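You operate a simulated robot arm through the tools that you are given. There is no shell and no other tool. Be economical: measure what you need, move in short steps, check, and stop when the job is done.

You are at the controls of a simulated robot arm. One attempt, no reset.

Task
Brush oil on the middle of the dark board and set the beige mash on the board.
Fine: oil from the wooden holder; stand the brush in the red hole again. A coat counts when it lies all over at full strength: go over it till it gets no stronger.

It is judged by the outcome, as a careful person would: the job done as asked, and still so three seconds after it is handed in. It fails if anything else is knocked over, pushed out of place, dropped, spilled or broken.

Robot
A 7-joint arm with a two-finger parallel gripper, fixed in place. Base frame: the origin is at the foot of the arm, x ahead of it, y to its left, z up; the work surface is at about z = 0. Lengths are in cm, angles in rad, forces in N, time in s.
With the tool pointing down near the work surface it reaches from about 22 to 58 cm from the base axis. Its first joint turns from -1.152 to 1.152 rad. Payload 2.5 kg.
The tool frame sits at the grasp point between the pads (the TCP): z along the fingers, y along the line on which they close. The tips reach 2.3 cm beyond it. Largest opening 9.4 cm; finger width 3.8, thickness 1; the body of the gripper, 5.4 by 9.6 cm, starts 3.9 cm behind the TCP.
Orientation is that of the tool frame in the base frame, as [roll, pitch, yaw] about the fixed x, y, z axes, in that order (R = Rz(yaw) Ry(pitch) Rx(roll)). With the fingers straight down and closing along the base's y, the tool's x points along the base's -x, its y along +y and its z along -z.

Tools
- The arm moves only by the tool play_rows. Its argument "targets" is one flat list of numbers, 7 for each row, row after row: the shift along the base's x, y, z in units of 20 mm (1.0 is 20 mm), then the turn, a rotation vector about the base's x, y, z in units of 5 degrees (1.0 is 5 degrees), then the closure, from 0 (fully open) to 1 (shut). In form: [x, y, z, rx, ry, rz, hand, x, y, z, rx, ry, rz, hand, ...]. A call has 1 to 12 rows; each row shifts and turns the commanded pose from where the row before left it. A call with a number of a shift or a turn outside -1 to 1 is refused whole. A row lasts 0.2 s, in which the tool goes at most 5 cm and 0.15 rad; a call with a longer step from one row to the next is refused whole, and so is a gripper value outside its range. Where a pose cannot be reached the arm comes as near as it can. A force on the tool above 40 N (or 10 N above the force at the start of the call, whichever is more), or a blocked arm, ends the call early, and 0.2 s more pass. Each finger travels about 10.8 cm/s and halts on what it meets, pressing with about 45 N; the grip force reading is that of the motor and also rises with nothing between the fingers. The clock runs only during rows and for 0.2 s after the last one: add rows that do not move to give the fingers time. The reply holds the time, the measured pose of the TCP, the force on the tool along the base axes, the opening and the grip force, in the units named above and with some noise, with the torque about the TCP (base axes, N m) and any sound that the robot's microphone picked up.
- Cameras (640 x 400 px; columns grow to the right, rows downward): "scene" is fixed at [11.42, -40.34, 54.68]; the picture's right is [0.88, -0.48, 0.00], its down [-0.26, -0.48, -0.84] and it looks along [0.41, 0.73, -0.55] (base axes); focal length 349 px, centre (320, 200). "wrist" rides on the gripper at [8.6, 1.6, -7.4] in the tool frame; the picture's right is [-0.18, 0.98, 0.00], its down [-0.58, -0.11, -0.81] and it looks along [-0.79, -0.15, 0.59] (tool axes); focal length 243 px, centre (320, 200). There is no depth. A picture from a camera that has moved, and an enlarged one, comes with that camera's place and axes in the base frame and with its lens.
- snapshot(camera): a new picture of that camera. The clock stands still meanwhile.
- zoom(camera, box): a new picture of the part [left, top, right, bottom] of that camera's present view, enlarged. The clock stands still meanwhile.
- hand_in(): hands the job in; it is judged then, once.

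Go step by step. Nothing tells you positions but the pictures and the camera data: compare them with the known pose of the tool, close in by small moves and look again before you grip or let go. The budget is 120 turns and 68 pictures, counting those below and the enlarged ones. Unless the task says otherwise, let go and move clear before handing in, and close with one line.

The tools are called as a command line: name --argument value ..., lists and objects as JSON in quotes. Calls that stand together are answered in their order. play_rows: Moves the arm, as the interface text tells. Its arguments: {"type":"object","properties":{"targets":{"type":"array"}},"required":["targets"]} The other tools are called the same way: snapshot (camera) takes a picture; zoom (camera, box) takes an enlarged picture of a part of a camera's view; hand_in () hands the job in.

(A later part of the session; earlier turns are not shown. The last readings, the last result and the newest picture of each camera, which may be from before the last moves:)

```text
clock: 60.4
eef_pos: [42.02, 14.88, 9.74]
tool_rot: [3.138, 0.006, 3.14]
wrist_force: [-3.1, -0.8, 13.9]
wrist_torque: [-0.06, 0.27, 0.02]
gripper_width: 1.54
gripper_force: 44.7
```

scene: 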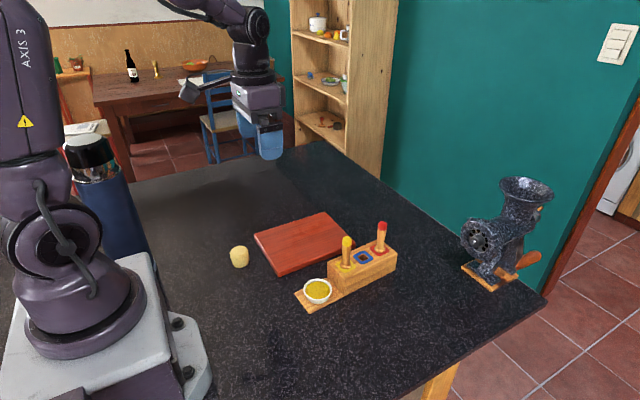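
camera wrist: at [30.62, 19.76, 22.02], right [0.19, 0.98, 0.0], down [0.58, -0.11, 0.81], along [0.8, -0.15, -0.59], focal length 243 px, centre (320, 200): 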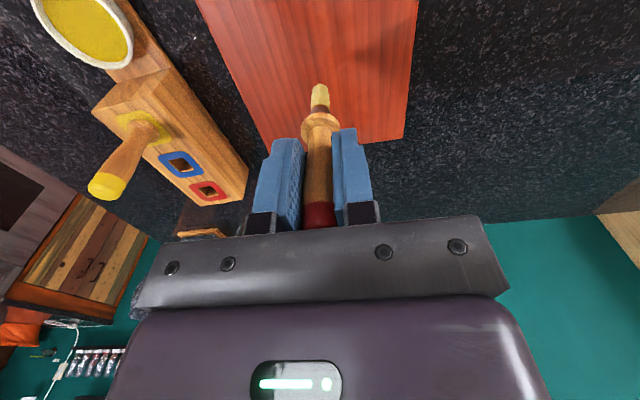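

play_rows --targets '[0, 0.85, 0, 0, 0, 0, 1, 0, 0.85, 0, 0, 0, 0, 1, 0, 0.85, 0, 0, 0, 0, 1, 0, 0.8, 0, 0, 0, 0, 1, -0.35, 0, 0, 0, 0, 0, 1, 0, -0.85, 0, 0, 0, 0, 1, 0, -0.85, 0, 0, 0, 0, 1, 0, -0.85, 0, 0, 0, 0, 1, 0, -0.8, 0, 0, 0, 0, 1, -0.35, 0, 0, 0, 0, 0, 1]'

play_rows --targets '[0, 0.85, 0, 0, 0, 0, 1, 0, 0.85, 0, 0, 0, 0, 1, 0, 0.85, 0, 0, 0, 0, 1, 0, 0.8, 0, 0, 0, 0, 1, -0.35, 0, 0, 0, 0, 0, 1, 0, -0.85, 0, 0, 0, 0, 1, 0, -0.85, 0, 0, 0, 0, 1, 0, -0.85, 0, 0, 0, 0, 1, 0, -0.8, 0, 0, 0, 0, 1]'

play_rows --targets '[-0.1, -0.5, 0.6, 0, 0, 0, 1, -0.5, -0.9, 0.95, 0, 0, 0, 1, -0.5, -0.95, 0.9, 0, 0, 0, 1, -0.5, -0.95, 0, 0, 0, 0, 1, -0.5, -0.95, 0, 0, 0, 0, 1, -0.5, -0.95, 0, 0, 0, 0, 1, -0.4, -0.6, 0, 0, 0, 0, 1, -0.2, -0.5, 0, 0, 0, 0, 1]'

zoom --camera "scene" --box '[250, 190, 370, 300]'

```text
clock: 62.6
eef_pos: [40.85, 14.61, 9.64]
tool_rot: [-3.14, 0.012, 3.138]
wrist_force: [9.5, 0.2, 16.4]
wrist_torque: [0.11, -0.72, 0.01]
gripper_width: 1.55
gripper_force: 45.1
```

```text
clock: 64.6
eef_pos: [39.76, 14.75, 9.65]
tool_rot: [3.141, 0.005, 3.141]
wrist_force: [0.8, 3.5, 8.9]
wrist_torque: [0.28, -0.06, -0.01]
gripper_width: 1.57
gripper_force: 44.8
```

```text
clock: 66.4
eef_pos: [33.45, 2.11, 14.46]
tool_rot: [3.141, 0.006, 3.141]
wrist_force: [0.0, -0.4, 0.5]
wrist_torque: [0.06, 0.01, -0.01]
gripper_width: 1.56
gripper_force: 44.8
```

```text
3.64 times, centred on (310, 245) of scene
camera zoom: at [11.42, -40.34, 54.68], right [0.88, -0.48, 0.0], down [-0.26, -0.48, -0.84], along [0.41, 0.73, -0.55], focal length 1268 px, centre (356, 36)
```

zoom: 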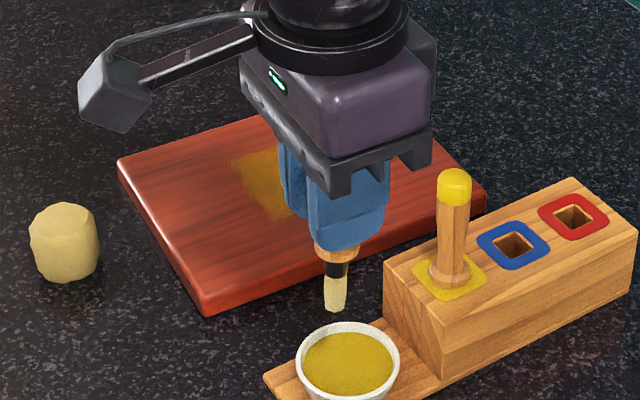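

I'll dip again for another full round.

play_rows --targets '[0.15, 0, -0.8, 0, 0, 0, 1, 0, 0, -0.8, 0, 0, 0, 1, 0, 0, -0.4, 0, 0, 0, 1, 0, 0, -0.2, 0, 0, 0, 1, 0, 0, -0.05, 0, 0, 0, 1, 0, 0, 0, 0, 0, 0, 1, 0, 0, 0, 0, 0, 0, 1, 0, 0, 0.5, 0, 0, 0, 1, 0, 0, 0.85, 0, 0, 0, 1, 0, 0, 0.9, 0, 0, 0, 1]'

play_rows --targets '[0, 0.9, 0, 0, 0, 0, 1, 0.2, 0.9, 0, 0, 0, 0, 1, 0.3, 0.9, 0, 0, 0, 0, 1, 0.3, 0.9, 0, 0, 0, 0, 1, 0.3, 0.9, 0, 0, 0, 0, 1, 0.15, 0.9, 0, 0, 0, 0, 1, 0, 0.9, -0.4, 0, 0, 0, 1, 0, 0, -0.8, 0, 0, 0, 1, 0, 0, -0.7, 0, 0, 0, 1, 0, 0, -0.4, 0, 0, 0, 1]'

zoom --camera "scene" --box '[250, 190, 350, 280]'

```text
clock: 68.6
eef_pos: [33.85, 2.28, 14.36]
tool_rot: [-3.141, 0.008, 3.138]
wrist_force: [-0.1, 0.3, -0.6]
wrist_torque: [0.0, 0.03, 0.0]
gripper_width: 1.56
gripper_force: 44.9
```

```text
clock: 70.8
eef_pos: [36.19, 14.91, 9.91]
tool_rot: [3.141, 0.006, 3.14]
wrist_force: [0.0, 0.6, 0.2]
wrist_torque: [0.0, 0.03, -0.01]
gripper_width: 1.55
gripper_force: 44.7
```

```text
4.44 times, centred on (300, 235) of scene
camera zoom: at [11.42, -40.34, 54.68], right [0.88, -0.48, 0.0], down [-0.26, -0.48, -0.84], along [0.41, 0.73, -0.55], focal length 1549 px, centre (409, 44)
```

zoom: 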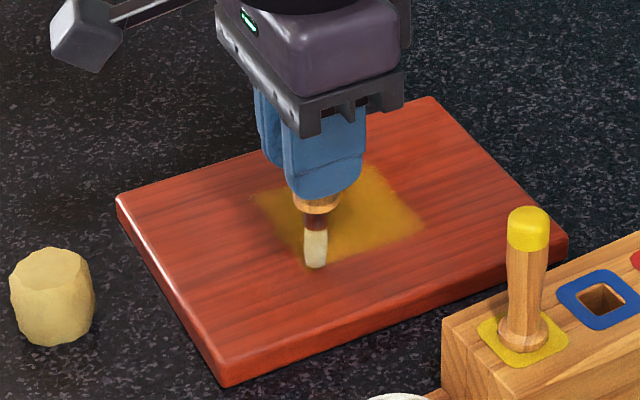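

I'm not sure the brush took oil, so I'll look closer.

zoom --camera "scene" --box '[280, 225, 320, 250]'

zoom --camera "wrist" --box '[220, 0, 420, 150]'

```text
16.00 times, centred on (300, 238) of scene
camera zoom: at [11.42, -40.34, 54.68], right [0.88, -0.48, 0.0], down [-0.26, -0.48, -0.84], along [0.41, 0.73, -0.55], focal length 5578 px, centre (640, -400)
```

zoom: 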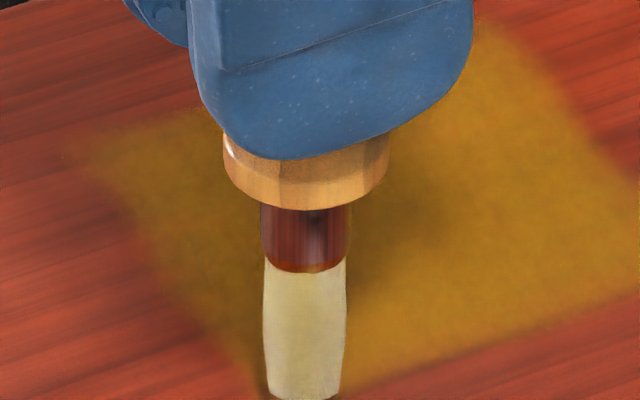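

```text
2.67 times, centred on (320, 75) of wrist
camera zoom: at [27.62, 16.28, 17.16], right [0.19, 0.98, 0.0], down [0.58, -0.11, 0.81], along [0.8, -0.15, -0.59], focal length 647 px, centre (320, 533)
```

zoom: 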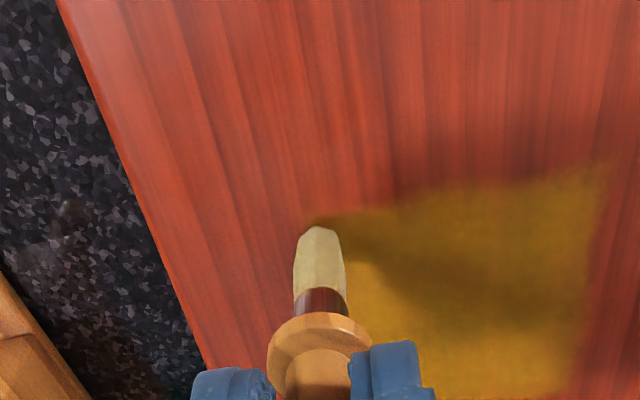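

The coat is nearly opaque and even. I'll do one more full round over it.

play_rows --targets '[0, 0, -0.06, 0, 0, 0, 1, 0, 0, -0.04, 0, 0, 0, 1, 0, 0, 0, 0, 0, 0, 1]'

```text
clock: 71.6
eef_pos: [36.35, 14.87, 9.74]
tool_rot: [3.141, 0.008, 3.14]
wrist_force: [0.5, 0.3, -0.5]
wrist_torque: [0.02, -0.01, -0.01]
gripper_width: 1.55
gripper_force: 45.8
```

play_rows --targets '[0, 0, -0.05, 0, 0, 0, 1, 0, 0, 0, 0, 0, 0, 1]'

play_rows --targets '[0, 0, -0.03, 0, 0, 0, 1, 0, 0, 0, 0, 0, 0, 1]'

```text
clock: 72.2
eef_pos: [36.39, 14.85, 9.69]
tool_rot: [3.141, 0.008, 3.138]
wrist_force: [-0.7, -0.6, 4.8]
wrist_torque: [-0.04, 0.11, -0.01]
gripper_width: 1.53
gripper_force: 44.9
```

```text
clock: 72.8
eef_pos: [36.39, 14.66, 9.65]
tool_rot: [3.139, 0.008, 3.139]
wrist_force: [-1.6, -0.7, 12.0]
wrist_torque: [0.01, 0.18, 0.0]
gripper_width: 1.54
gripper_force: 44.9
```

play_rows --targets '[0, 0.85, 0, 0, 0, 0, 1, 0, 0.85, 0, 0, 0, 0, 1, 0, 0.85, 0, 0, 0, 0, 1, 0, 0.85, 0, 0, 0, 0, 1, 0.4, 0, 0, 0, 0, 0, 1, 0, -0.85, 0, 0, 0, 0, 1, 0, -0.85, 0, 0, 0, 0, 1, 0, -0.85, 0, 0, 0, 0, 1, 0, -0.8, 0, 0, 0, 0, 1, 0.4, 0, 0, 0, 0, 0, 1]'

play_rows --targets '[0, 0.85, -0.01, 0, 0, 0, 1, 0, 0.85, 0, 0, 0, 0, 1, 0, 0.85, 0, 0, 0, 0, 1, 0, 0.8, 0, 0, 0, 0, 1, 0.4, 0, 0, 0, 0, 0, 1, 0, -0.85, 0, 0, 0, 0, 1, 0, -0.85, 0, 0, 0, 0, 1, 0, -0.85, 0, 0, 0, 0, 1, 0, -0.8, 0, 0, 0, 0, 1, 0.4, 0, 0, 0, 0, 0, 1]'

play_rows --targets '[0, 0.85, -0.02, 0, 0, 0, 1, 0, 0.85, 0, 0, 0, 0, 1, 0, 0.85, 0, 0, 0, 0, 1, 0, 0.8, 0, 0, 0, 0, 1, 0.4, 0, 0, 0, 0, 0, 1, 0, -0.85, 0, 0, 0, 0, 1, 0, -0.85, 0, 0, 0, 0, 1, 0, -0.85, 0, 0, 0, 0, 1, 0, -0.8, 0, 0, 0, 0, 1, 0.4, 0, 0, 0, 0, 0, 1]'

play_rows --targets '[0, 0.85, -0.02, 0, 0, 0, 1, 0, 0.85, 0, 0, 0, 0, 1, 0, 0.85, 0, 0, 0, 0, 1, 0, 0.8, 0, 0, 0, 0, 1, 0.4, 0, 0, 0, 0, 0, 1, 0, -0.85, 0, 0, 0, 0, 1, 0, -0.85, 0, 0, 0, 0, 1, 0, -0.85, 0, 0, 0, 0, 1, 0, -0.8, 0, 0, 0, 0, 1]'

zoom --camera "scene" --box '[265, 210, 345, 260]'

```text
clock: 75.0
eef_pos: [37.74, 14.77, 9.51]
tool_rot: [-3.14, 0.005, 3.14]
wrist_force: [-9.3, 2.0, 28.9]
wrist_torque: [0.13, 0.67, -0.01]
gripper_width: 1.54
gripper_force: 44.6
```

```text
clock: 77.2
eef_pos: [39.57, 14.88, 9.56]
tool_rot: [3.14, 0.004, 3.14]
wrist_force: [-2.7, -0.2, 8.5]
wrist_torque: [0.02, 0.24, 0.0]
gripper_width: 1.54
gripper_force: 45.3
```

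```text
clock: 79.4
eef_pos: [41.13, 14.92, 9.53]
tool_rot: [3.142, 0.004, 3.141]
wrist_force: [-4.2, 1.0, 10.0]
wrist_torque: [-0.02, 0.28, 0.01]
gripper_width: 1.55
gripper_force: 45.4
```

```text
clock: 81.4
eef_pos: [42.02, 14.9, 9.57]
tool_rot: [3.14, 0.008, 3.141]
wrist_force: [1.8, 4.8, 12.1]
wrist_torque: [0.34, -0.1, -0.01]
gripper_width: 1.51
gripper_force: 45.4
```

```text
8.00 times, centred on (305, 235) of scene
camera zoom: at [11.41, -40.34, 54.68], right [0.88, -0.48, 0.0], down [-0.26, -0.48, -0.84], along [0.41, 0.73, -0.55], focal length 2789 px, centre (440, -80)
```

zoom: 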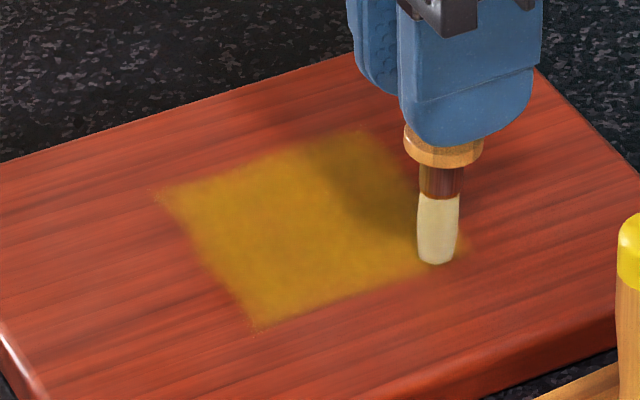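

The square looks even. I'll do one more dip and round, then compare this same view to confirm it's at full strength.

play_rows --targets '[-0.1, -0.5, 0.6, 0, 0, 0, 1, -0.5, -0.9, 0.95, 0, 0, 0, 1, -0.6, -0.95, 0.9, 0, 0, 0, 1, -0.7, -0.95, 0, 0, 0, 0, 1, -0.7, -0.95, 0, 0, 0, 0, 1, -0.7, -0.95, 0, 0, 0, 0, 1, -0.5, -0.7, 0, 0, 0, 0, 1, -0.3, -0.5, 0, 0, 0, 0, 1]'

play_rows --targets '[0, 0, -0.8, 0, 0, 0, 1, 0, 0, -0.8, 0, 0, 0, 1, 0, 0, -0.4, 0, 0, 0, 1, 0, 0, -0.2, 0, 0, 0, 1, 0, 0, -0.05, 0, 0, 0, 1]'

zoom --camera "scene" --box '[270, 220, 370, 310]'

```text
clock: 83.2
eef_pos: [33.76, 1.96, 14.35]
tool_rot: [-3.141, 0.006, -3.141]
wrist_force: [0.7, 1.3, -0.6]
wrist_torque: [-0.01, -0.04, -0.01]
gripper_width: 1.54
gripper_force: 44.8
```

```text
clock: 84.4
eef_pos: [33.66, 2.11, 9.75]
tool_rot: [-3.141, 0.006, 3.14]
wrist_force: [0.8, -0.5, -0.3]
wrist_torque: [-0.02, -0.02, -0.05]
gripper_width: 1.57
gripper_force: 44.9
```

```text
4.44 times, centred on (320, 265) of scene
camera zoom: at [11.42, -40.34, 54.68], right [0.88, -0.48, 0.0], down [-0.26, -0.48, -0.84], along [0.41, 0.73, -0.55], focal length 1549 px, centre (320, -89)
```

zoom: 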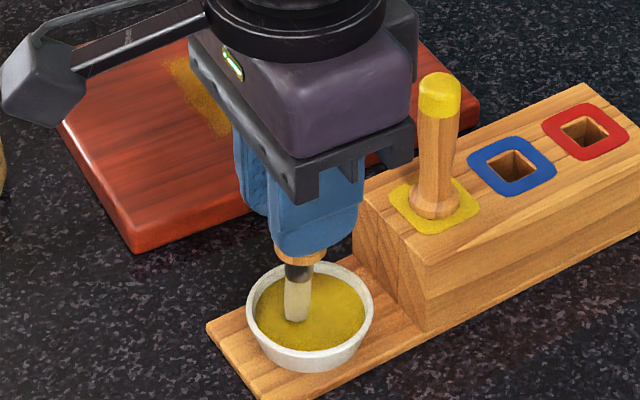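

The tip is in the oil, so I'll go back and do the round.

play_rows --targets '[0.1, 0, -0.03, 0, 0, 0, 1, 0, 0, 0, 0, 0, 0, 1, 0, 0, 0, 0, 0, 0, 1, 0, 0, 0.5, 0, 0, 0, 1, 0, 0, 0.9, 0, 0, 0, 1, 0, 0, 0.9, 0, 0, 0, 1]'

play_rows --targets '[0, 0.9, 0, 0, 0, 0, 1, 0.2, 0.9, 0, 0, 0, 0, 1, 0.2, 0.9, 0, 0, 0, 0, 1, 0.2, 0.9, 0, 0, 0, 0, 1, 0.3, 0.9, 0, 0, 0, 0, 1, 0.1, 0.9, 0, 0, 0, 0, 1, 0, 0.9, -0.4, 0, 0, 0, 1, 0, 0, -0.8, 0, 0, 0, 1, 0, 0, -0.7, 0, 0, 0, 1, 0, 0, -0.35, 0, 0, 0, 1]'

play_rows --targets '[0, 0, -0.06, 0, 0, 0, 1, 0, 0, 0, 0, 0, 0, 1]'

```text
clock: 85.8
eef_pos: [33.83, 2.09, 14.41]
tool_rot: [3.141, 0.008, 3.139]
wrist_force: [-0.6, 0.8, -1.1]
wrist_torque: [-0.02, 0.0, 0.0]
gripper_width: 1.5
gripper_force: 45.5
```

```text
clock: 88.0
eef_pos: [35.88, 14.71, 9.9]
tool_rot: [3.141, 0.006, 3.14]
wrist_force: [0.1, -1.0, -0.1]
wrist_torque: [-0.03, -0.03, -0.01]
gripper_width: 1.57
gripper_force: 45.5
```

```text
clock: 88.6
eef_pos: [35.89, 14.66, 9.67]
tool_rot: [3.141, 0.007, 3.138]
wrist_force: [-0.3, -0.1, -1.1]
wrist_torque: [0.01, -0.01, 0.01]
gripper_width: 1.56
gripper_force: 45.3
```

play_rows --targets '[0, 0, -0.08, 0, 0, 0, 1, 0, 0, 0, 0, 0, 0, 1]'

play_rows --targets '[0, 0, -0.03, 0, 0, 0, 1, 0, 0, 0, 0, 0, 0, 1]'

```text
clock: 89.2
eef_pos: [35.83, 14.71, 9.66]
tool_rot: [-3.141, 0.005, 3.14]
wrist_force: [0.3, 0.0, 0.0]
wrist_torque: [0.01, 0.02, -0.02]
gripper_width: 1.53
gripper_force: 44.8
```

```text
clock: 89.8
eef_pos: [35.9, 14.65, 9.51]
tool_rot: [3.141, 0.006, 3.14]
wrist_force: [0.2, 0.1, -0.6]
wrist_torque: [-0.01, 0.0, -0.02]
gripper_width: 1.51
gripper_force: 44.7
```

play_rows --targets '[0, 0, -0.05, 0, 0, 0, 1, 0, 0, 0, 0, 0, 0, 1]'

play_rows --targets '[0, 0, -0.02, 0, 0, 0, 1, 0, 0, 0, 0, 0, 0, 1]'

```text
clock: 90.4
eef_pos: [35.81, 14.69, 9.37]
tool_rot: [3.139, 0.006, 3.14]
wrist_force: [-3.9, -0.5, 11.6]
wrist_torque: [0.01, 0.17, 0.0]
gripper_width: 1.55
gripper_force: 45.4
```

```text
clock: 91.0
eef_pos: [35.9, 14.62, 9.41]
tool_rot: [3.14, 0.009, 3.141]
wrist_force: [-1.6, -0.1, 17.5]
wrist_torque: [-0.02, 0.18, 0.03]
gripper_width: 1.54
gripper_force: 45.6
```

Contact again. I'll sweep the full round.

play_rows --targets '[0, 0.88, 0.01, 0, 0, 0, 1, 0, 0.88, 0, 0, 0, 0, 1, 0, 0.88, 0, 0, 0, 0, 1, 0, 0.88, 0, 0, 0, 0, 1, 0.4, 0, 0, 0, 0, 0, 1, 0, -0.88, 0, 0, 0, 0, 1, 0, -0.88, 0, 0, 0, 0, 1, 0, -0.88, 0, 0, 0, 0, 1, 0, -0.88, 0, 0, 0, 0, 1, 0.4, 0, 0, 0, 0, 0, 1]'

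play_rows --targets '[0, 0.88, -0.01, 0, 0, 0, 1, 0, 0.88, 0, 0, 0, 0, 1, 0, 0.88, 0, 0, 0, 0, 1, 0, 0.88, 0, 0, 0, 0, 1, 0.4, 0, 0, 0, 0, 0, 1, 0, -0.88, 0, 0, 0, 0, 1, 0, -0.88, 0, 0, 0, 0, 1, 0, -0.88, 0, 0, 0, 0, 1, 0, -0.88, 0, 0, 0, 0, 1, 0.4, 0, 0, 0, 0, 0, 1]'

play_rows --targets '[0, 0.88, -0.02, 0, 0, 0, 1, 0, 0.88, 0, 0, 0, 0, 1, 0, 0.88, 0, 0, 0, 0, 1, 0, 0.88, 0, 0, 0, 0, 1, 0.4, 0, 0, 0, 0, 0, 1, 0, -0.88, 0, 0, 0, 0, 1, 0, -0.88, 0, 0, 0, 0, 1, 0, -0.88, 0, 0, 0, 0, 1, 0, -0.88, 0, 0, 0, 0, 1, 0.4, 0, 0, 0, 0, 0, 1]'

play_rows --targets '[0, 0.88, -0.02, 0, 0, 0, 1, 0, 0.88, 0, 0, 0, 0, 1, 0, 0.88, 0, 0, 0, 0, 1, 0, 0.88, 0, 0, 0, 0, 1, 0.4, 0, 0, 0, 0, 0, 1, 0, -0.88, 0, 0, 0, 0, 1, 0, -0.88, 0, 0, 0, 0, 1, 0, -0.88, 0, 0, 0, 0, 1, 0, -0.88, 0, 0, 0, 0, 1]'

play_rows --targets '[0.4, 0, 0, 0, 0, 0, 1, 0, 0.88, 0, 0, 0, 0, 1, 0, 0.88, 0, 0, 0, 0, 1, 0, 0.88, 0, 0, 0, 0, 1, 0, 0.88, 0, 0, 0, 0, 1, 0, -0.88, 0, 0, 0, 0, 1, 0, -0.88, 0, 0, 0, 0, 1, 0, -0.88, 0, 0, 0, 0, 1, 0, -0.88, 0, 0, 0, 0, 1]'

zoom --camera "scene" --box '[265, 210, 345, 260]'

```text
clock: 93.2
eef_pos: [37.31, 14.62, 9.49]
tool_rot: [-3.142, 0.005, 3.141]
wrist_force: [-4.6, 0.4, 13.4]
wrist_torque: [0.05, 0.32, 0.03]
gripper_width: 1.52
gripper_force: 45.5
```

```text
clock: 95.4
eef_pos: [39.12, 14.51, 9.41]
tool_rot: [3.141, 0.005, 3.139]
wrist_force: [-5.3, 0.3, 14.4]
wrist_torque: [0.05, 0.36, 0.03]
gripper_width: 1.54
gripper_force: 45.5
```

```text
clock: 97.6
eef_pos: [40.58, 14.57, 9.41]
tool_rot: [-3.141, 0.004, 3.14]
wrist_force: [-7.3, 1.6, 21.8]
wrist_torque: [0.04, 0.53, 0.0]
gripper_width: 1.54
gripper_force: 44.8
```

```text
clock: 99.6
eef_pos: [41.47, 14.7, 9.36]
tool_rot: [3.138, 0.008, -3.141]
wrist_force: [1.5, 5.4, 14.6]
wrist_torque: [0.46, -0.12, 0.01]
gripper_width: 1.53
gripper_force: 45.2
```

```text
clock: 101.6
eef_pos: [42.25, 14.74, 9.44]
tool_rot: [3.14, 0.007, 3.14]
wrist_force: [0.3, 4.1, 7.5]
wrist_torque: [0.21, 0.02, 0.01]
gripper_width: 1.53
gripper_force: 45.2
```

```text
8.00 times, centred on (305, 235) of scene
camera zoom: at [11.42, -40.34, 54.68], right [0.88, -0.48, 0.0], down [-0.26, -0.48, -0.84], along [0.41, 0.73, -0.55], focal length 2789 px, centre (440, -80)
```

zoom: 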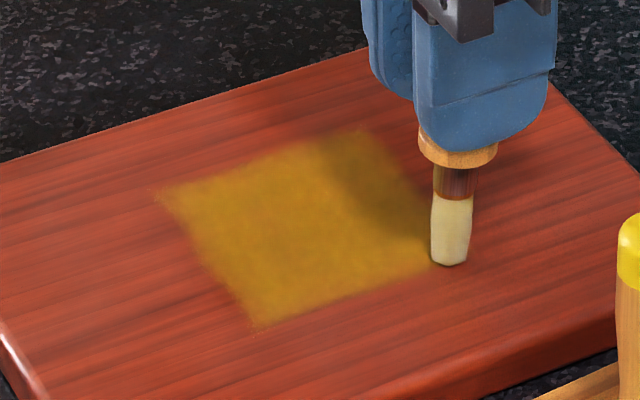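

The picture hasn't changed, so the coat is at full strength. The brush leans about 3.5° with its tip towards −x. I'll lift, correct the lean, and go above the red hole.

play_rows --targets '[0, 0, 0.7, 0, 0, 0, 1, 0, 0, 1, 0, 0, 0, 1, 0, 0, 1, 0, 0, 0, 1, 0.61, -0.96, 0.6, 0, -0.35, 0, 1, 0.61, -0.96, 0, 0, -0.35, 0, 1, 0.61, -0.96, 0, 0, 0, 0, 1, 0.61, -0.96, 0, 0, 0, 0, 1, 0.61, -0.96, 0, 0, 0, 0, 1, 0.61, -0.96, 0, 0, 0, 0, 1]'

zoom --camera "scene" --box '[250, 150, 430, 290]'

snapshot --camera "wrist"

```text
clock: 103.6
eef_pos: [49.72, 3.18, 15.94]
tool_rot: [3.139, 0.067, 3.141]
wrist_force: [-0.6, 0.0, 0.1]
wrist_torque: [0.01, -0.01, -0.02]
gripper_width: 1.53
gripper_force: 45.4
```

```text
2.86 times, centred on (340, 220) of scene
camera zoom: at [11.42, -40.34, 54.68], right [0.88, -0.48, 0.0], down [-0.26, -0.48, -0.84], along [0.41, 0.73, -0.55], focal length 996 px, centre (263, 143)
```

zoom: 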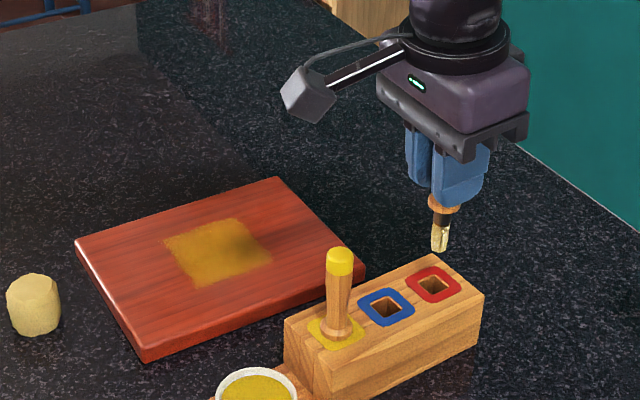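

```text
27 pictures are left
camera wrist: at [40.58, 4.67, 22.67], right [0.18, 0.98, 0.01], down [0.53, -0.11, 0.84], along [0.83, -0.15, -0.54], focal length 243 px, centre (320, 200)
```

wrist: 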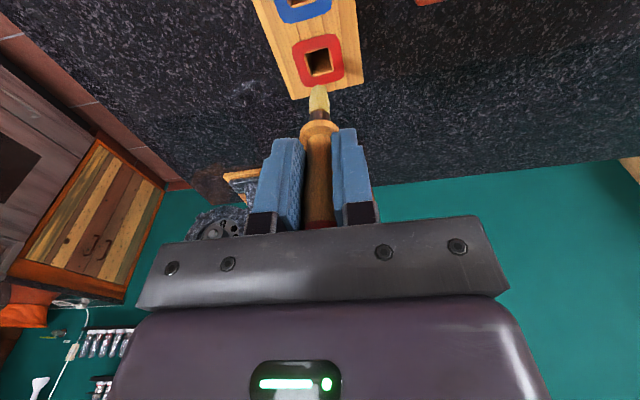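

The brush is vertical, the tip lines up over the red hole, and the coat is even and centred. I'll lower it partway in.

play_rows --targets '[0, 0.02, -0.6, 0, 0, 0, 1, 0, 0, -0.5, 0, 0, 0, 1, 0, 0, -0.4, 0, 0, 0, 1, 0, 0, -0.3, 0, 0, 0, 1, 0, 0, -0.3, 0, 0, 0, 1]'

zoom --camera "scene" --box '[340, 190, 420, 270]'

```text
clock: 104.8
eef_pos: [49.63, 3.26, 11.7]
tool_rot: [-3.14, 0.066, 3.14]
wrist_force: [-0.2, 0.0, -0.3]
wrist_torque: [-0.03, 0.01, 0.03]
gripper_width: 1.55
gripper_force: 44.7
```

```text
5.00 times, centred on (380, 230) of scene
camera zoom: at [11.42, -40.34, 54.68], right [0.88, -0.48, 0.0], down [-0.26, -0.48, -0.84], along [0.41, 0.73, -0.55], focal length 1743 px, centre (20, 50)
```

zoom: 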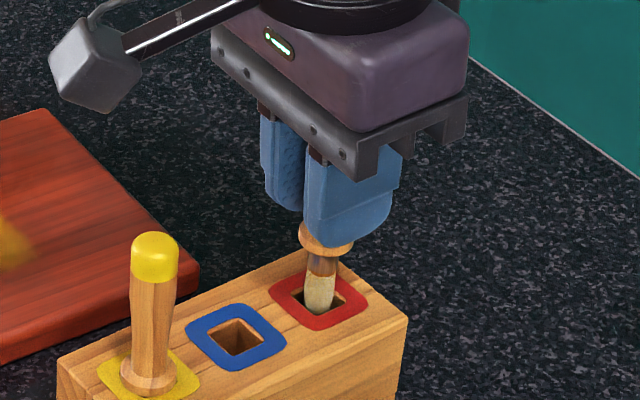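

The tip is entering the hole, so I'll continue down gently.

play_rows --targets '[0, 0, -0.25, 0, 0, 0, 1, 0, 0, -0.3, 0, 0, 0, 1, 0, 0, -0.3, 0, 0, 0, 1, 0, 0, -0.25, 0, 0, 0, 1, 0, 0, -0.15, 0, 0, 0, 1]'

zoom --camera "scene" --box '[340, 190, 420, 270]'

```text
clock: 106.0
eef_pos: [49.59, 3.16, 9.19]
tool_rot: [3.14, 0.069, 3.142]
wrist_force: [-0.5, 0.3, -0.5]
wrist_torque: [0.0, 0.0, 0.0]
gripper_width: 1.55
gripper_force: 44.5
```

```text
5.00 times, centred on (380, 230) of scene
camera zoom: at [11.42, -40.34, 54.68], right [0.88, -0.48, 0.0], down [-0.26, -0.48, -0.84], along [0.41, 0.73, -0.55], focal length 1743 px, centre (20, 50)
```

zoom: 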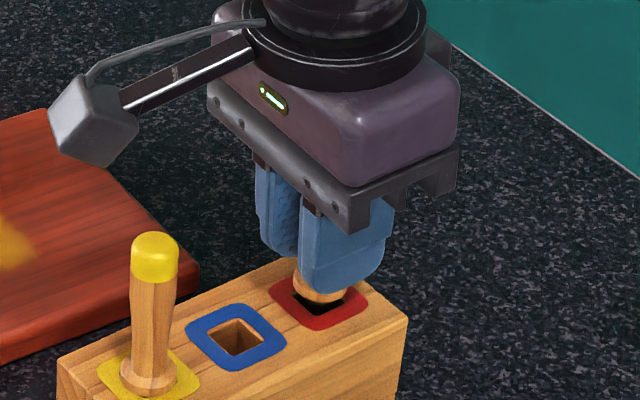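

play_rows --targets '[0, 0, -0.1, 0, 0, 0, 1, 0, 0, -0.06, 0, 0, 0, 1, 0, 0, 0, 0, 0, 0, 1]'

play_rows --targets '[0, 0, -0.06, 0, 0, 0, 1, 0, 0, -0.04, 0, 0, 0, 1, 0, 0, 0, 0, 0, 0, 1]'

zoom --camera "scene" --box '[340, 190, 420, 270]'

```text
clock: 106.8
eef_pos: [49.55, 3.32, 8.94]
tool_rot: [3.141, 0.069, 3.141]
wrist_force: [0.4, 0.3, 0.2]
wrist_torque: [-0.01, 0.02, -0.01]
gripper_width: 1.52
gripper_force: 45.4
```

```text
clock: 107.6
eef_pos: [49.55, 3.24, 8.68]
tool_rot: [-3.141, 0.067, 3.139]
wrist_force: [0.7, 0.3, -0.2]
wrist_torque: [0.0, -0.03, -0.01]
gripper_width: 1.53
gripper_force: 45.2
```

```text
5.00 times, centred on (380, 230) of scene
camera zoom: at [11.42, -40.34, 54.68], right [0.88, -0.48, 0.0], down [-0.26, -0.48, -0.84], along [0.41, 0.73, -0.55], focal length 1743 px, centre (20, 50)
```

zoom: 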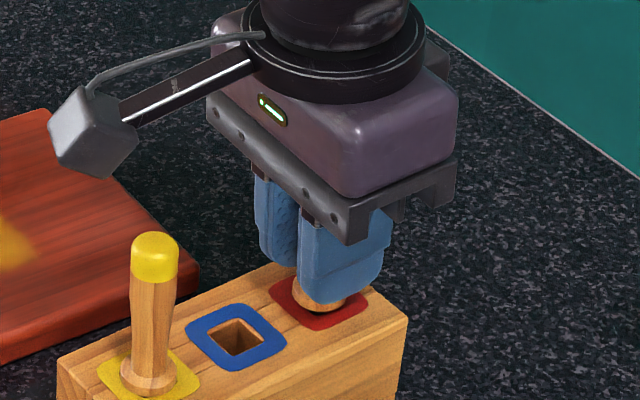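

It's nearly seated. One more small step, then I'll open the fingers.

play_rows --targets '[0, 0, -0.05, 0, 0, 0, 1, 0, 0, 0, 0, 0, 0, 1]'

play_rows --targets '[0, 0, 0, 0, 0, 0, 0.75, 0, 0, 0, 0, 0, 0, 0.6, 0, 0, 0, 0, 0, 0, 0.3, 0, 0, 0, 0, 0, 0, 0, 0, 0, 0, 0, 0, 0, 0]'

zoom --camera "scene" --box '[340, 190, 420, 270]'

```text
clock: 108.2
eef_pos: [49.73, 3.09, 8.63]
tool_rot: [3.141, 0.067, 3.139]
wrist_force: [-0.1, 1.0, 0.0]
wrist_torque: [-0.05, 0.01, -0.03]
gripper_width: 1.54
gripper_force: 44.9
```

```text
clock: 109.4
eef_pos: [49.58, 3.17, 8.62]
tool_rot: [3.141, 0.067, 3.14]
wrist_force: [0.1, 0.6, 0.7]
wrist_torque: [-0.02, 0.0, -0.01]
gripper_width: 9.38
gripper_force: 0.1
```

```text
5.00 times, centred on (380, 230) of scene
camera zoom: at [11.42, -40.34, 54.68], right [0.88, -0.48, 0.0], down [-0.26, -0.48, -0.84], along [0.41, 0.73, -0.55], focal length 1743 px, centre (20, 50)
```

zoom: 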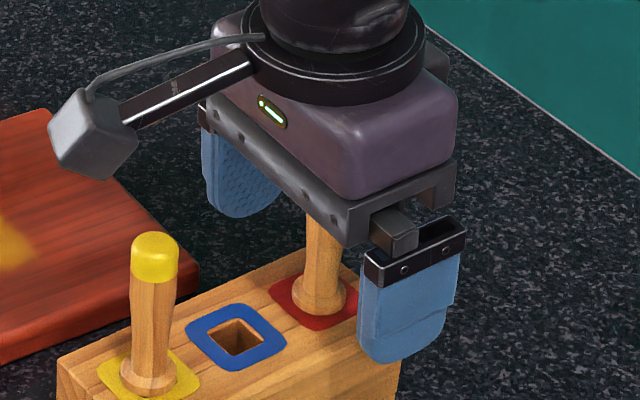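

The brush stands in the red hole. I'll rise straight up, level the tool, and head for the mash.

play_rows --targets '[0, 0, 0.7, 0, 0, 0, 0, 0, 0, 1, 0, 0, 0, 0, 0, 0, 1, 0, 0, 0, 0, 0, 0, 1, 0, 0, 0, 0, 0, 0, 1, 0, 0.35, 0, 0, 0, 0, 0, 0, 0.35, 0, 0, -0.8, 0.9, 0, 0, 0, 0, 0, -0.9, 0.9, 0, 0, 0, 0, 0, -1, 0.9, 0, 0, 0, 0, 0]'

play_rows --targets '[-1, 0.8, 0, 0, 0, 0, 0, -1, 0.8, 0, 0, 0, 0, 0, -1, 0.8, 0, 0, 0, 0, 0, -1, 0.8, 0, 0, 0, 0, 0, -1, 0.8, 0, 0, 0, 0, 0, -1, 0.8, 0, 0, 0, 0, 0, -1, 0.6, 0, 0, 0, 0, 0, -1, 0.5, 0, 0, 0, 0, 0, -0.9, 0.2, 0, 0, 0, 0, 0]'

snapshot --camera "wrist"

snapshot --camera "scene"

```text
clock: 111.4
eef_pos: [44.16, 8.62, 17.95]
tool_rot: [3.14, 0.007, 3.139]
wrist_force: [0.1, 0.2, -0.4]
wrist_torque: [0.01, 0.04, 0.02]
gripper_width: 9.41
gripper_force: 0.1
```

```text
clock: 113.4
eef_pos: [26.4, 20.83, 18.05]
tool_rot: [3.141, 0.006, 3.141]
wrist_force: [-0.7, -0.2, -0.4]
wrist_torque: [-0.04, 0.02, -0.07]
gripper_width: 9.4
gripper_force: 0.1
```

```text
22 pictures are left
camera wrist: at [17.81, 22.36, 25.21], right [0.19, 0.98, 0.0], down [0.58, -0.11, 0.81], along [0.8, -0.15, -0.59], focal length 243 px, centre (320, 200)
```

wrist: 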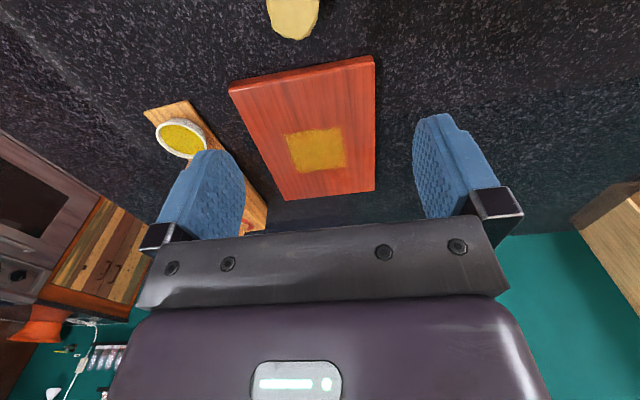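

```text
21 pictures are left
```

scene: 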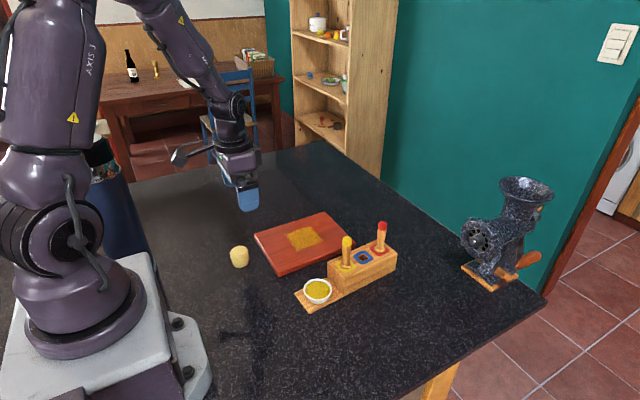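

The coat looks good and the brush is back. I now put the mash at about (23.4, 19.4), roughly 3 cm tall and 4 cm across. I'll move above it and look.

play_rows --targets '[-0.75, -0.36, -0.8, 0, 0, 0, 0, -0.75, -0.36, -0.8, 0, 0, 0, 0, 0, 0, -1, 0, 0, 0, 0, 0, 0, -1, 0, 0, 0, 0]'

snapshot --camera "wrist"

zoom --camera "scene" --box '[190, 180, 290, 280]'

```text
clock: 114.4
eef_pos: [23.41, 19.48, 10.89]
tool_rot: [3.141, 0.007, 3.139]
wrist_force: [-0.4, 0.3, 0.4]
wrist_torque: [-0.03, 0.02, 0.01]
gripper_width: 9.39
gripper_force: 0.1
```

```text
20 pictures are left
camera wrist: at [14.79, 20.9, 18.03], right [0.19, 0.98, 0.0], down [0.58, -0.11, 0.81], along [0.8, -0.15, -0.59], focal length 243 px, centre (320, 200)
```

wrist: 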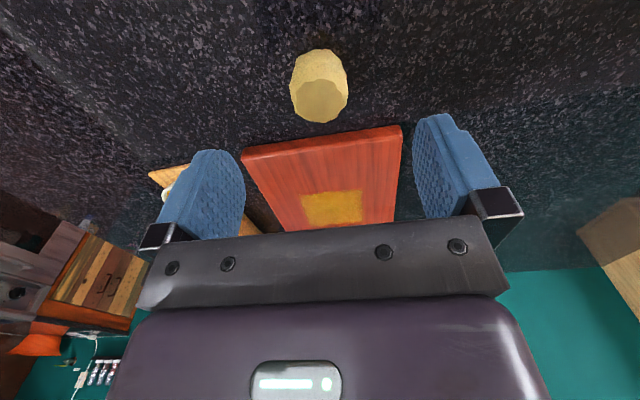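

```text
4.00 times, centred on (240, 230) of scene
camera zoom: at [11.42, -40.34, 54.68], right [0.88, -0.48, 0.0], down [-0.26, -0.48, -0.84], along [0.41, 0.73, -0.55], focal length 1394 px, centre (640, 80)
```

zoom: 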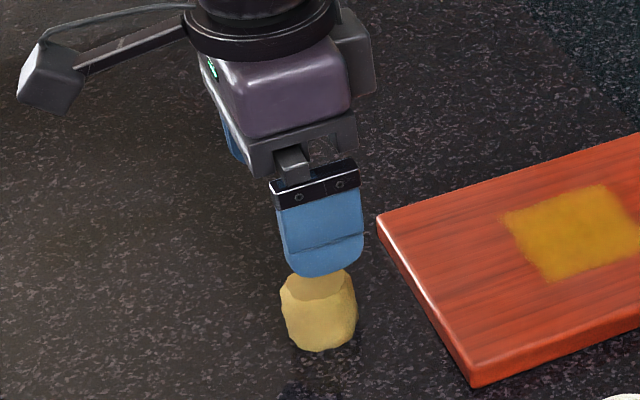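

The mash centre is about (23.9, 19.15). I'll lower the open fingers around it.

play_rows --targets '[0.2, -0.15, -0.9, 0, 0, 0, 0, 0, 0, -0.9, 0, 0, 0, 0, 0, 0, -0.9, 0, 0, 0, 0, 0, 0, -0.7, 0, 0, 0, 0, 0, 0, -0.5, 0, 0, 0, 0]'

snapshot --camera "wrist"

zoom --camera "scene" --box '[190, 200, 290, 290]'

```text
clock: 115.6
eef_pos: [23.84, 19.11, 3.0]
tool_rot: [-3.142, 0.006, 3.141]
wrist_force: [1.0, 0.6, 0.2]
wrist_torque: [0.0, 0.0, -0.05]
gripper_width: 9.4
gripper_force: 0.0
```

```text
18 pictures are left
camera wrist: at [15.19, 20.57, 10.27], right [0.18, 0.98, 0.0], down [0.58, -0.11, 0.81], along [0.8, -0.15, -0.59], focal length 243 px, centre (320, 200)
```

wrist: 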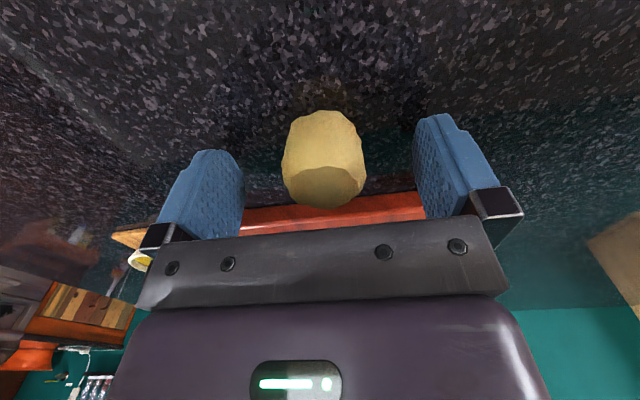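

```text
4.44 times, centred on (240, 245) of scene
camera zoom: at [11.42, -40.34, 54.68], right [0.88, -0.48, 0.0], down [-0.26, -0.48, -0.84], along [0.41, 0.73, -0.55], focal length 1549 px, centre (676, 0)
```

zoom: 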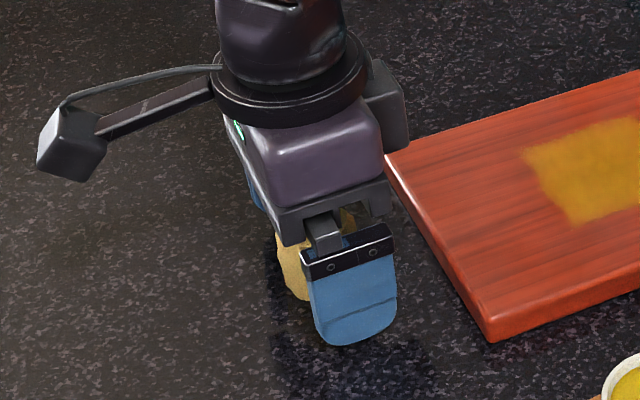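

The mash is centred between the fingers. I'll close carefully and watch the opening.

play_rows --targets '[0.05, 0.1, 0, 0, 0, 0, 0.3, 0, 0, 0, 0, 0, 0, 0.5, 0, 0, 0, 0, 0, 0, 0.53, 0, 0, 0, 0, 0, 0, 0.53]'

play_rows --targets '[0, 0, 0, 0, 0, 0, 0.57, 0, 0, 0, 0, 0, 0, 0.57]'

```text
clock: 116.6
eef_pos: [23.87, 19.19, 2.98]
tool_rot: [3.141, 0.007, 3.139]
wrist_force: [0.7, -0.6, -0.1]
wrist_torque: [0.04, -0.03, 0.0]
gripper_width: 4.44
gripper_force: 0.0
```

```text
clock: 117.2
eef_pos: [23.99, 19.32, 3.01]
tool_rot: [3.141, 0.007, 3.14]
wrist_force: [-0.6, 0.2, 0.6]
wrist_torque: [0.0, 0.02, 0.02]
gripper_width: 4.15
gripper_force: 13.2
```

I've touched it (4.15 cm, 13 N). I'll tighten a hair and make a small test lift.

play_rows --targets '[0, 0, 0, 0, 0, 0, 0.58, 0, 0, 0.2, 0, 0, 0, 0.58, 0, 0, 0.4, 0, 0, 0, 0.58, 0, 0, 0.4, 0, 0, 0, 0.58]'

snapshot --camera "wrist"

zoom --camera "scene" --box '[190, 200, 290, 290]'

```text
clock: 118.2
eef_pos: [23.94, 19.27, 4.99]
tool_rot: [3.141, 0.008, -3.141]
wrist_force: [-0.6, 0.5, 0.7]
wrist_torque: [-0.01, 0.01, -0.02]
gripper_width: 4.16
gripper_force: 2.6
```

```text
16 pictures are left
camera wrist: at [15.29, 20.77, 12.25], right [0.18, 0.98, 0.0], down [0.58, -0.11, 0.81], along [0.8, -0.15, -0.59], focal length 243 px, centre (320, 200)
```

wrist: 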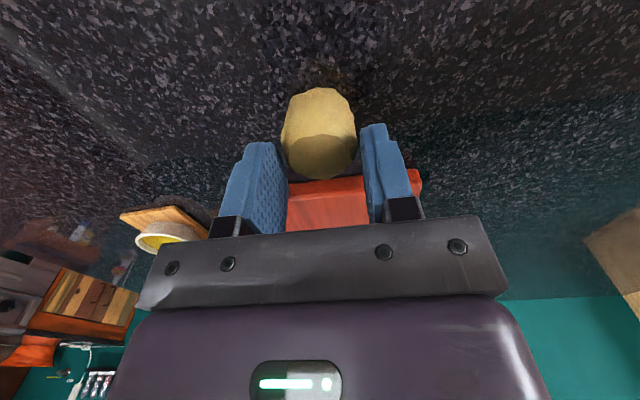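

```text
4.44 times, centred on (240, 245) of scene
camera zoom: at [11.42, -40.34, 54.68], right [0.88, -0.48, 0.0], down [-0.26, -0.48, -0.84], along [0.41, 0.73, -0.55], focal length 1549 px, centre (676, 0)
```

zoom: 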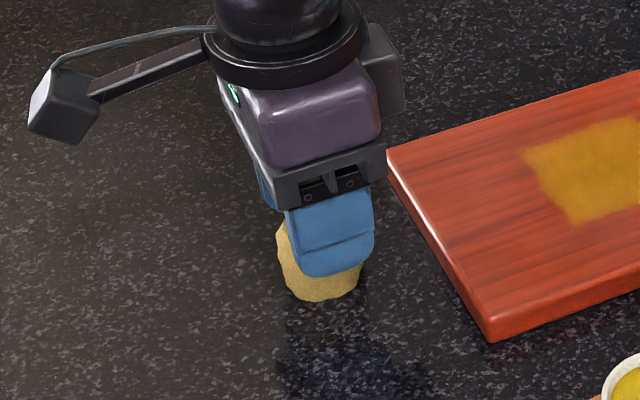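

The mash stayed on the table because the grip was too light. I'll open a bit, go back down slightly lower, and grip more firmly.

play_rows --targets '[0, 0, 0, 0, 0, 0, 0.45, 0.1, 0, -0.5, 0, 0, 0, 0.45, 0, 0, -0.4, 0, 0, 0, 0.45, 0, 0, -0.22, 0, 0, 0, 0.45, 0, 0, 0, 0, 0, 0, 0.45]'

play_rows --targets '[0, 0, 0, 0, 0, 0, 0.56, 0, 0, 0, 0, 0, 0, 0.6, 0, 0, 0, 0, 0, 0, 0.6]'

snapshot --camera "wrist"

```text
clock: 119.4
eef_pos: [24.08, 19.33, 2.73]
tool_rot: [-3.14, 0.008, 3.14]
wrist_force: [-0.2, -0.1, -0.3]
wrist_torque: [0.0, 0.0, -0.01]
gripper_width: 5.16
gripper_force: 0.0
```

```text
clock: 120.2
eef_pos: [24.22, 19.19, 2.84]
tool_rot: [3.14, 0.006, 3.14]
wrist_force: [0.9, 0.2, -0.3]
wrist_torque: [0.0, 0.01, 0.01]
gripper_width: 4.14
gripper_force: 14.5
```

```text
14 pictures are left
camera wrist: at [15.46, 20.78, 10.01], right [0.19, 0.98, 0.0], down [0.58, -0.11, 0.81], along [0.8, -0.15, -0.59], focal length 243 px, centre (320, 200)
```

wrist: 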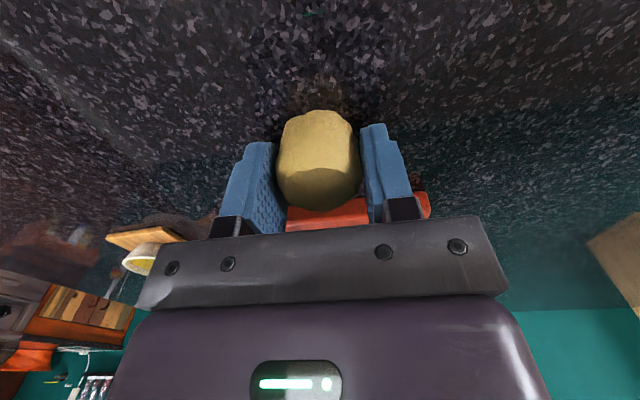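

play_rows --targets '[0, 0, 0, 0, 0, 0, 0.63, 0, 0, 0, 0, 0, 0, 0.63]'

play_rows --targets '[0, 0, 0.15, 0, 0, 0, 0.65, 0, 0, 0.15, 0, 0, 0, 0.65, 0, 0, 0.3, 0, 0, 0, 0.65, 0, 0, 0, 0, 0, 0, 0.65]'

zoom --camera "wrist" --box '[220, 60, 420, 220]'

```text
clock: 120.8
eef_pos: [24.07, 19.2, 2.79]
tool_rot: [3.141, 0.008, 3.141]
wrist_force: [0.1, -0.1, 0.5]
wrist_torque: [0.01, 0.01, 0.01]
gripper_width: 4.15
gripper_force: 13.7
```

```text
clock: 121.8
eef_pos: [24.08, 19.25, 3.98]
tool_rot: [-3.14, 0.007, 3.14]
wrist_force: [0.5, -0.9, -0.7]
wrist_torque: [0.0, -0.01, 0.0]
gripper_width: 4.17
gripper_force: 13.8
```

```text
2.50 times, centred on (320, 140) of wrist
camera zoom: at [15.45, 20.74, 11.21], right [0.19, 0.98, 0.0], down [0.58, -0.11, 0.81], along [0.8, -0.15, -0.59], focal length 606 px, centre (320, 350)
```

zoom: 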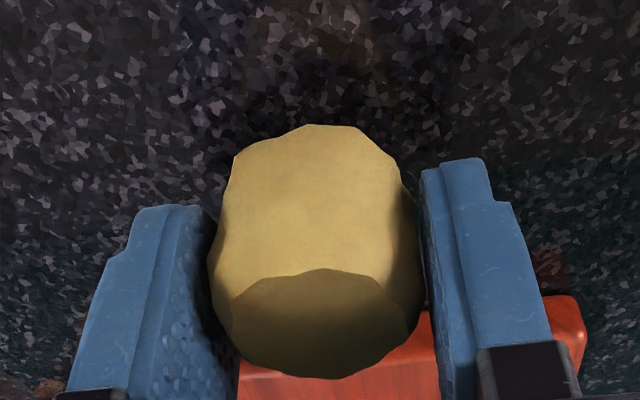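

The mash is lifted and held steady. I'll raise it and carry it over the middle of the board.

play_rows --targets '[0, 0, 0.5, 0, 0, 0, 0.65, 0, 0, 0.7, 0, 0, 0, 0.65, 0, 0, 0.8, 0, 0, 0, 0.65, 0.5, -0.05, 0, 0, 0, 0, 0.65, 0.8, -0.07, 0, 0, 0, 0, 0.65, 0.9, -0.07, 0, 0, 0, 0, 0.65, 0.9, -0.07, 0, 0, 0, 0, 0.65, 0.9, -0.07, 0, 0, 0, 0, 0.65, 0.9, -0.07, 0, 0, 0, 0, 0.65, 0.9, -0.07, 0, 0, 0, 0, 0.65, 0.9, -0.07, 0, 0, 0, 0, 0.65, 0.6, -0.05, 0, 0, 0, 0, 0.65]'

zoom --camera "scene" --box '[230, 170, 370, 290]'

```text
clock: 124.4
eef_pos: [38.69, 18.12, 7.95]
tool_rot: [3.141, 0.007, -3.141]
wrist_force: [-0.2, -0.1, 0.2]
wrist_torque: [-0.03, -0.02, 0.01]
gripper_width: 4.16
gripper_force: 13.7
```

```text
3.33 times, centred on (300, 230) of scene
camera zoom: at [11.42, -40.34, 54.68], right [0.88, -0.48, 0.0], down [-0.26, -0.48, -0.84], along [0.41, 0.73, -0.55], focal length 1162 px, centre (387, 100)
```

zoom: 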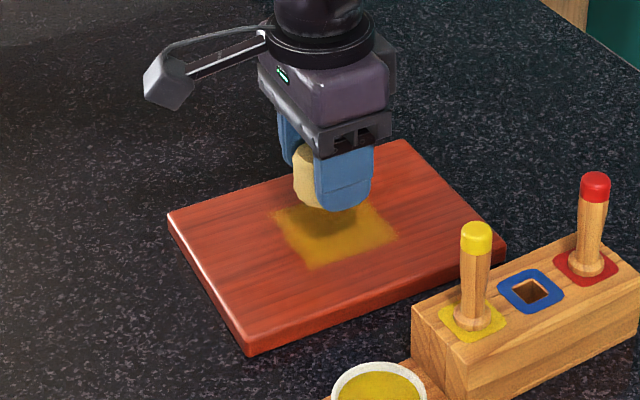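

It's over the oiled square. I'll lower it gently.

play_rows --targets '[0.25, 0, -0.5, 0, 0, 0, 0.65, 0, 0, -0.5, 0, 0, 0, 0.65, 0, 0, -0.35, 0, 0, 0, 0.65, 0, 0, -0.2, 0, 0, 0, 0.65, 0, 0, 0, 0, 0, 0, 0.65]'

play_rows --targets '[0, 0, -0.08, 0, 0, 0, 0.65, 0, 0, 0, 0, 0, 0, 0.65]'

zoom --camera "scene" --box '[260, 190, 340, 260]'

```text
clock: 125.6
eef_pos: [39.4, 18.17, 4.85]
tool_rot: [3.14, 0.009, 3.139]
wrist_force: [0.7, -0.1, -1.2]
wrist_torque: [0.02, -0.01, 0.0]
gripper_width: 4.15
gripper_force: 14.3
```

```text
clock: 126.2
eef_pos: [39.25, 18.21, 4.66]
tool_rot: [3.141, 0.008, 3.139]
wrist_force: [0.9, 1.1, -0.4]
wrist_torque: [0.05, 0.01, 0.0]
gripper_width: 4.17
gripper_force: 14.0
```

```text
5.71 times, centred on (300, 225) of scene
camera zoom: at [11.42, -40.34, 54.68], right [0.88, -0.48, 0.0], down [-0.26, -0.48, -0.84], along [0.41, 0.73, -0.55], focal length 1992 px, centre (434, 57)
```

zoom: 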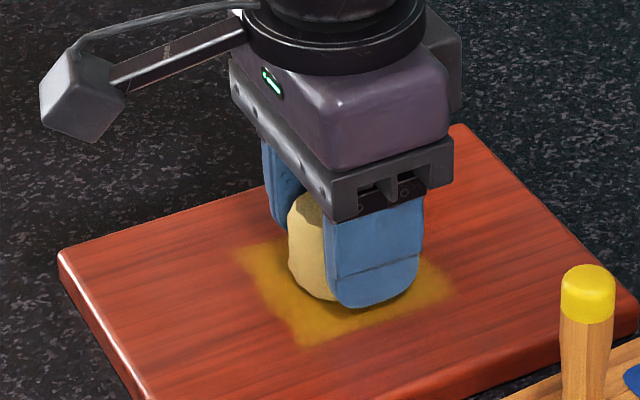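

It's close to contact, so I'll use finer steps.

play_rows --targets '[0, 0, -0.06, 0, 0, 0, 0.65, 0, 0, 0, 0, 0, 0, 0.65]'

play_rows --targets '[0, 0, -0.05, 0, 0, 0, 0.65, 0, 0, 0, 0, 0, 0, 0.65]'

```text
clock: 126.8
eef_pos: [39.32, 18.13, 4.52]
tool_rot: [3.141, 0.007, 3.14]
wrist_force: [-0.6, 0.7, -0.4]
wrist_torque: [-0.01, 0.02, 0.03]
gripper_width: 4.14
gripper_force: 14.2
```

```text
clock: 127.4
eef_pos: [39.34, 18.2, 4.42]
tool_rot: [3.141, 0.006, 3.139]
wrist_force: [-5.0, -2.0, 11.3]
wrist_torque: [-0.09, 0.12, 0.01]
gripper_width: 4.16
gripper_force: 13.8
```

The mash touches the board. I'll ease up a hair, open slowly, and look.

play_rows --targets '[0, 0, 0.03, 0, 0, 0, 0.6, 0, 0, 0, 0, 0, 0, 0.54, 0, 0, 0, 0, 0, 0, 0.5, 0, 0, 0, 0, 0, 0, 0.4, 0, 0, 0, 0, 0, 0, 0.2, 0, 0, 0, 0, 0, 0, 0.1]'

zoom --camera "wrist" --box '[180, 0, 460, 240]'

```text
clock: 128.8
eef_pos: [39.38, 18.08, 4.63]
tool_rot: [-3.141, 0.009, 3.138]
wrist_force: [0.1, 0.2, -0.5]
wrist_torque: [0.0, 0.01, 0.01]
gripper_width: 8.47
gripper_force: 0.1
```

```text
1.67 times, centred on (320, 120) of wrist
camera zoom: at [30.57, 19.6, 11.78], right [0.19, 0.98, 0.0], down [0.58, -0.11, 0.81], along [0.8, -0.15, -0.59], focal length 404 px, centre (320, 333)
```

zoom: 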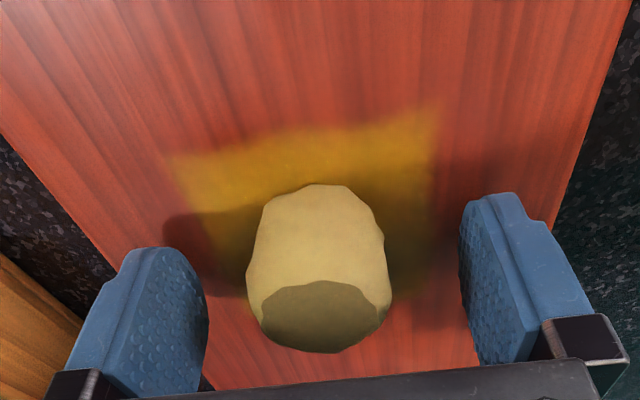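

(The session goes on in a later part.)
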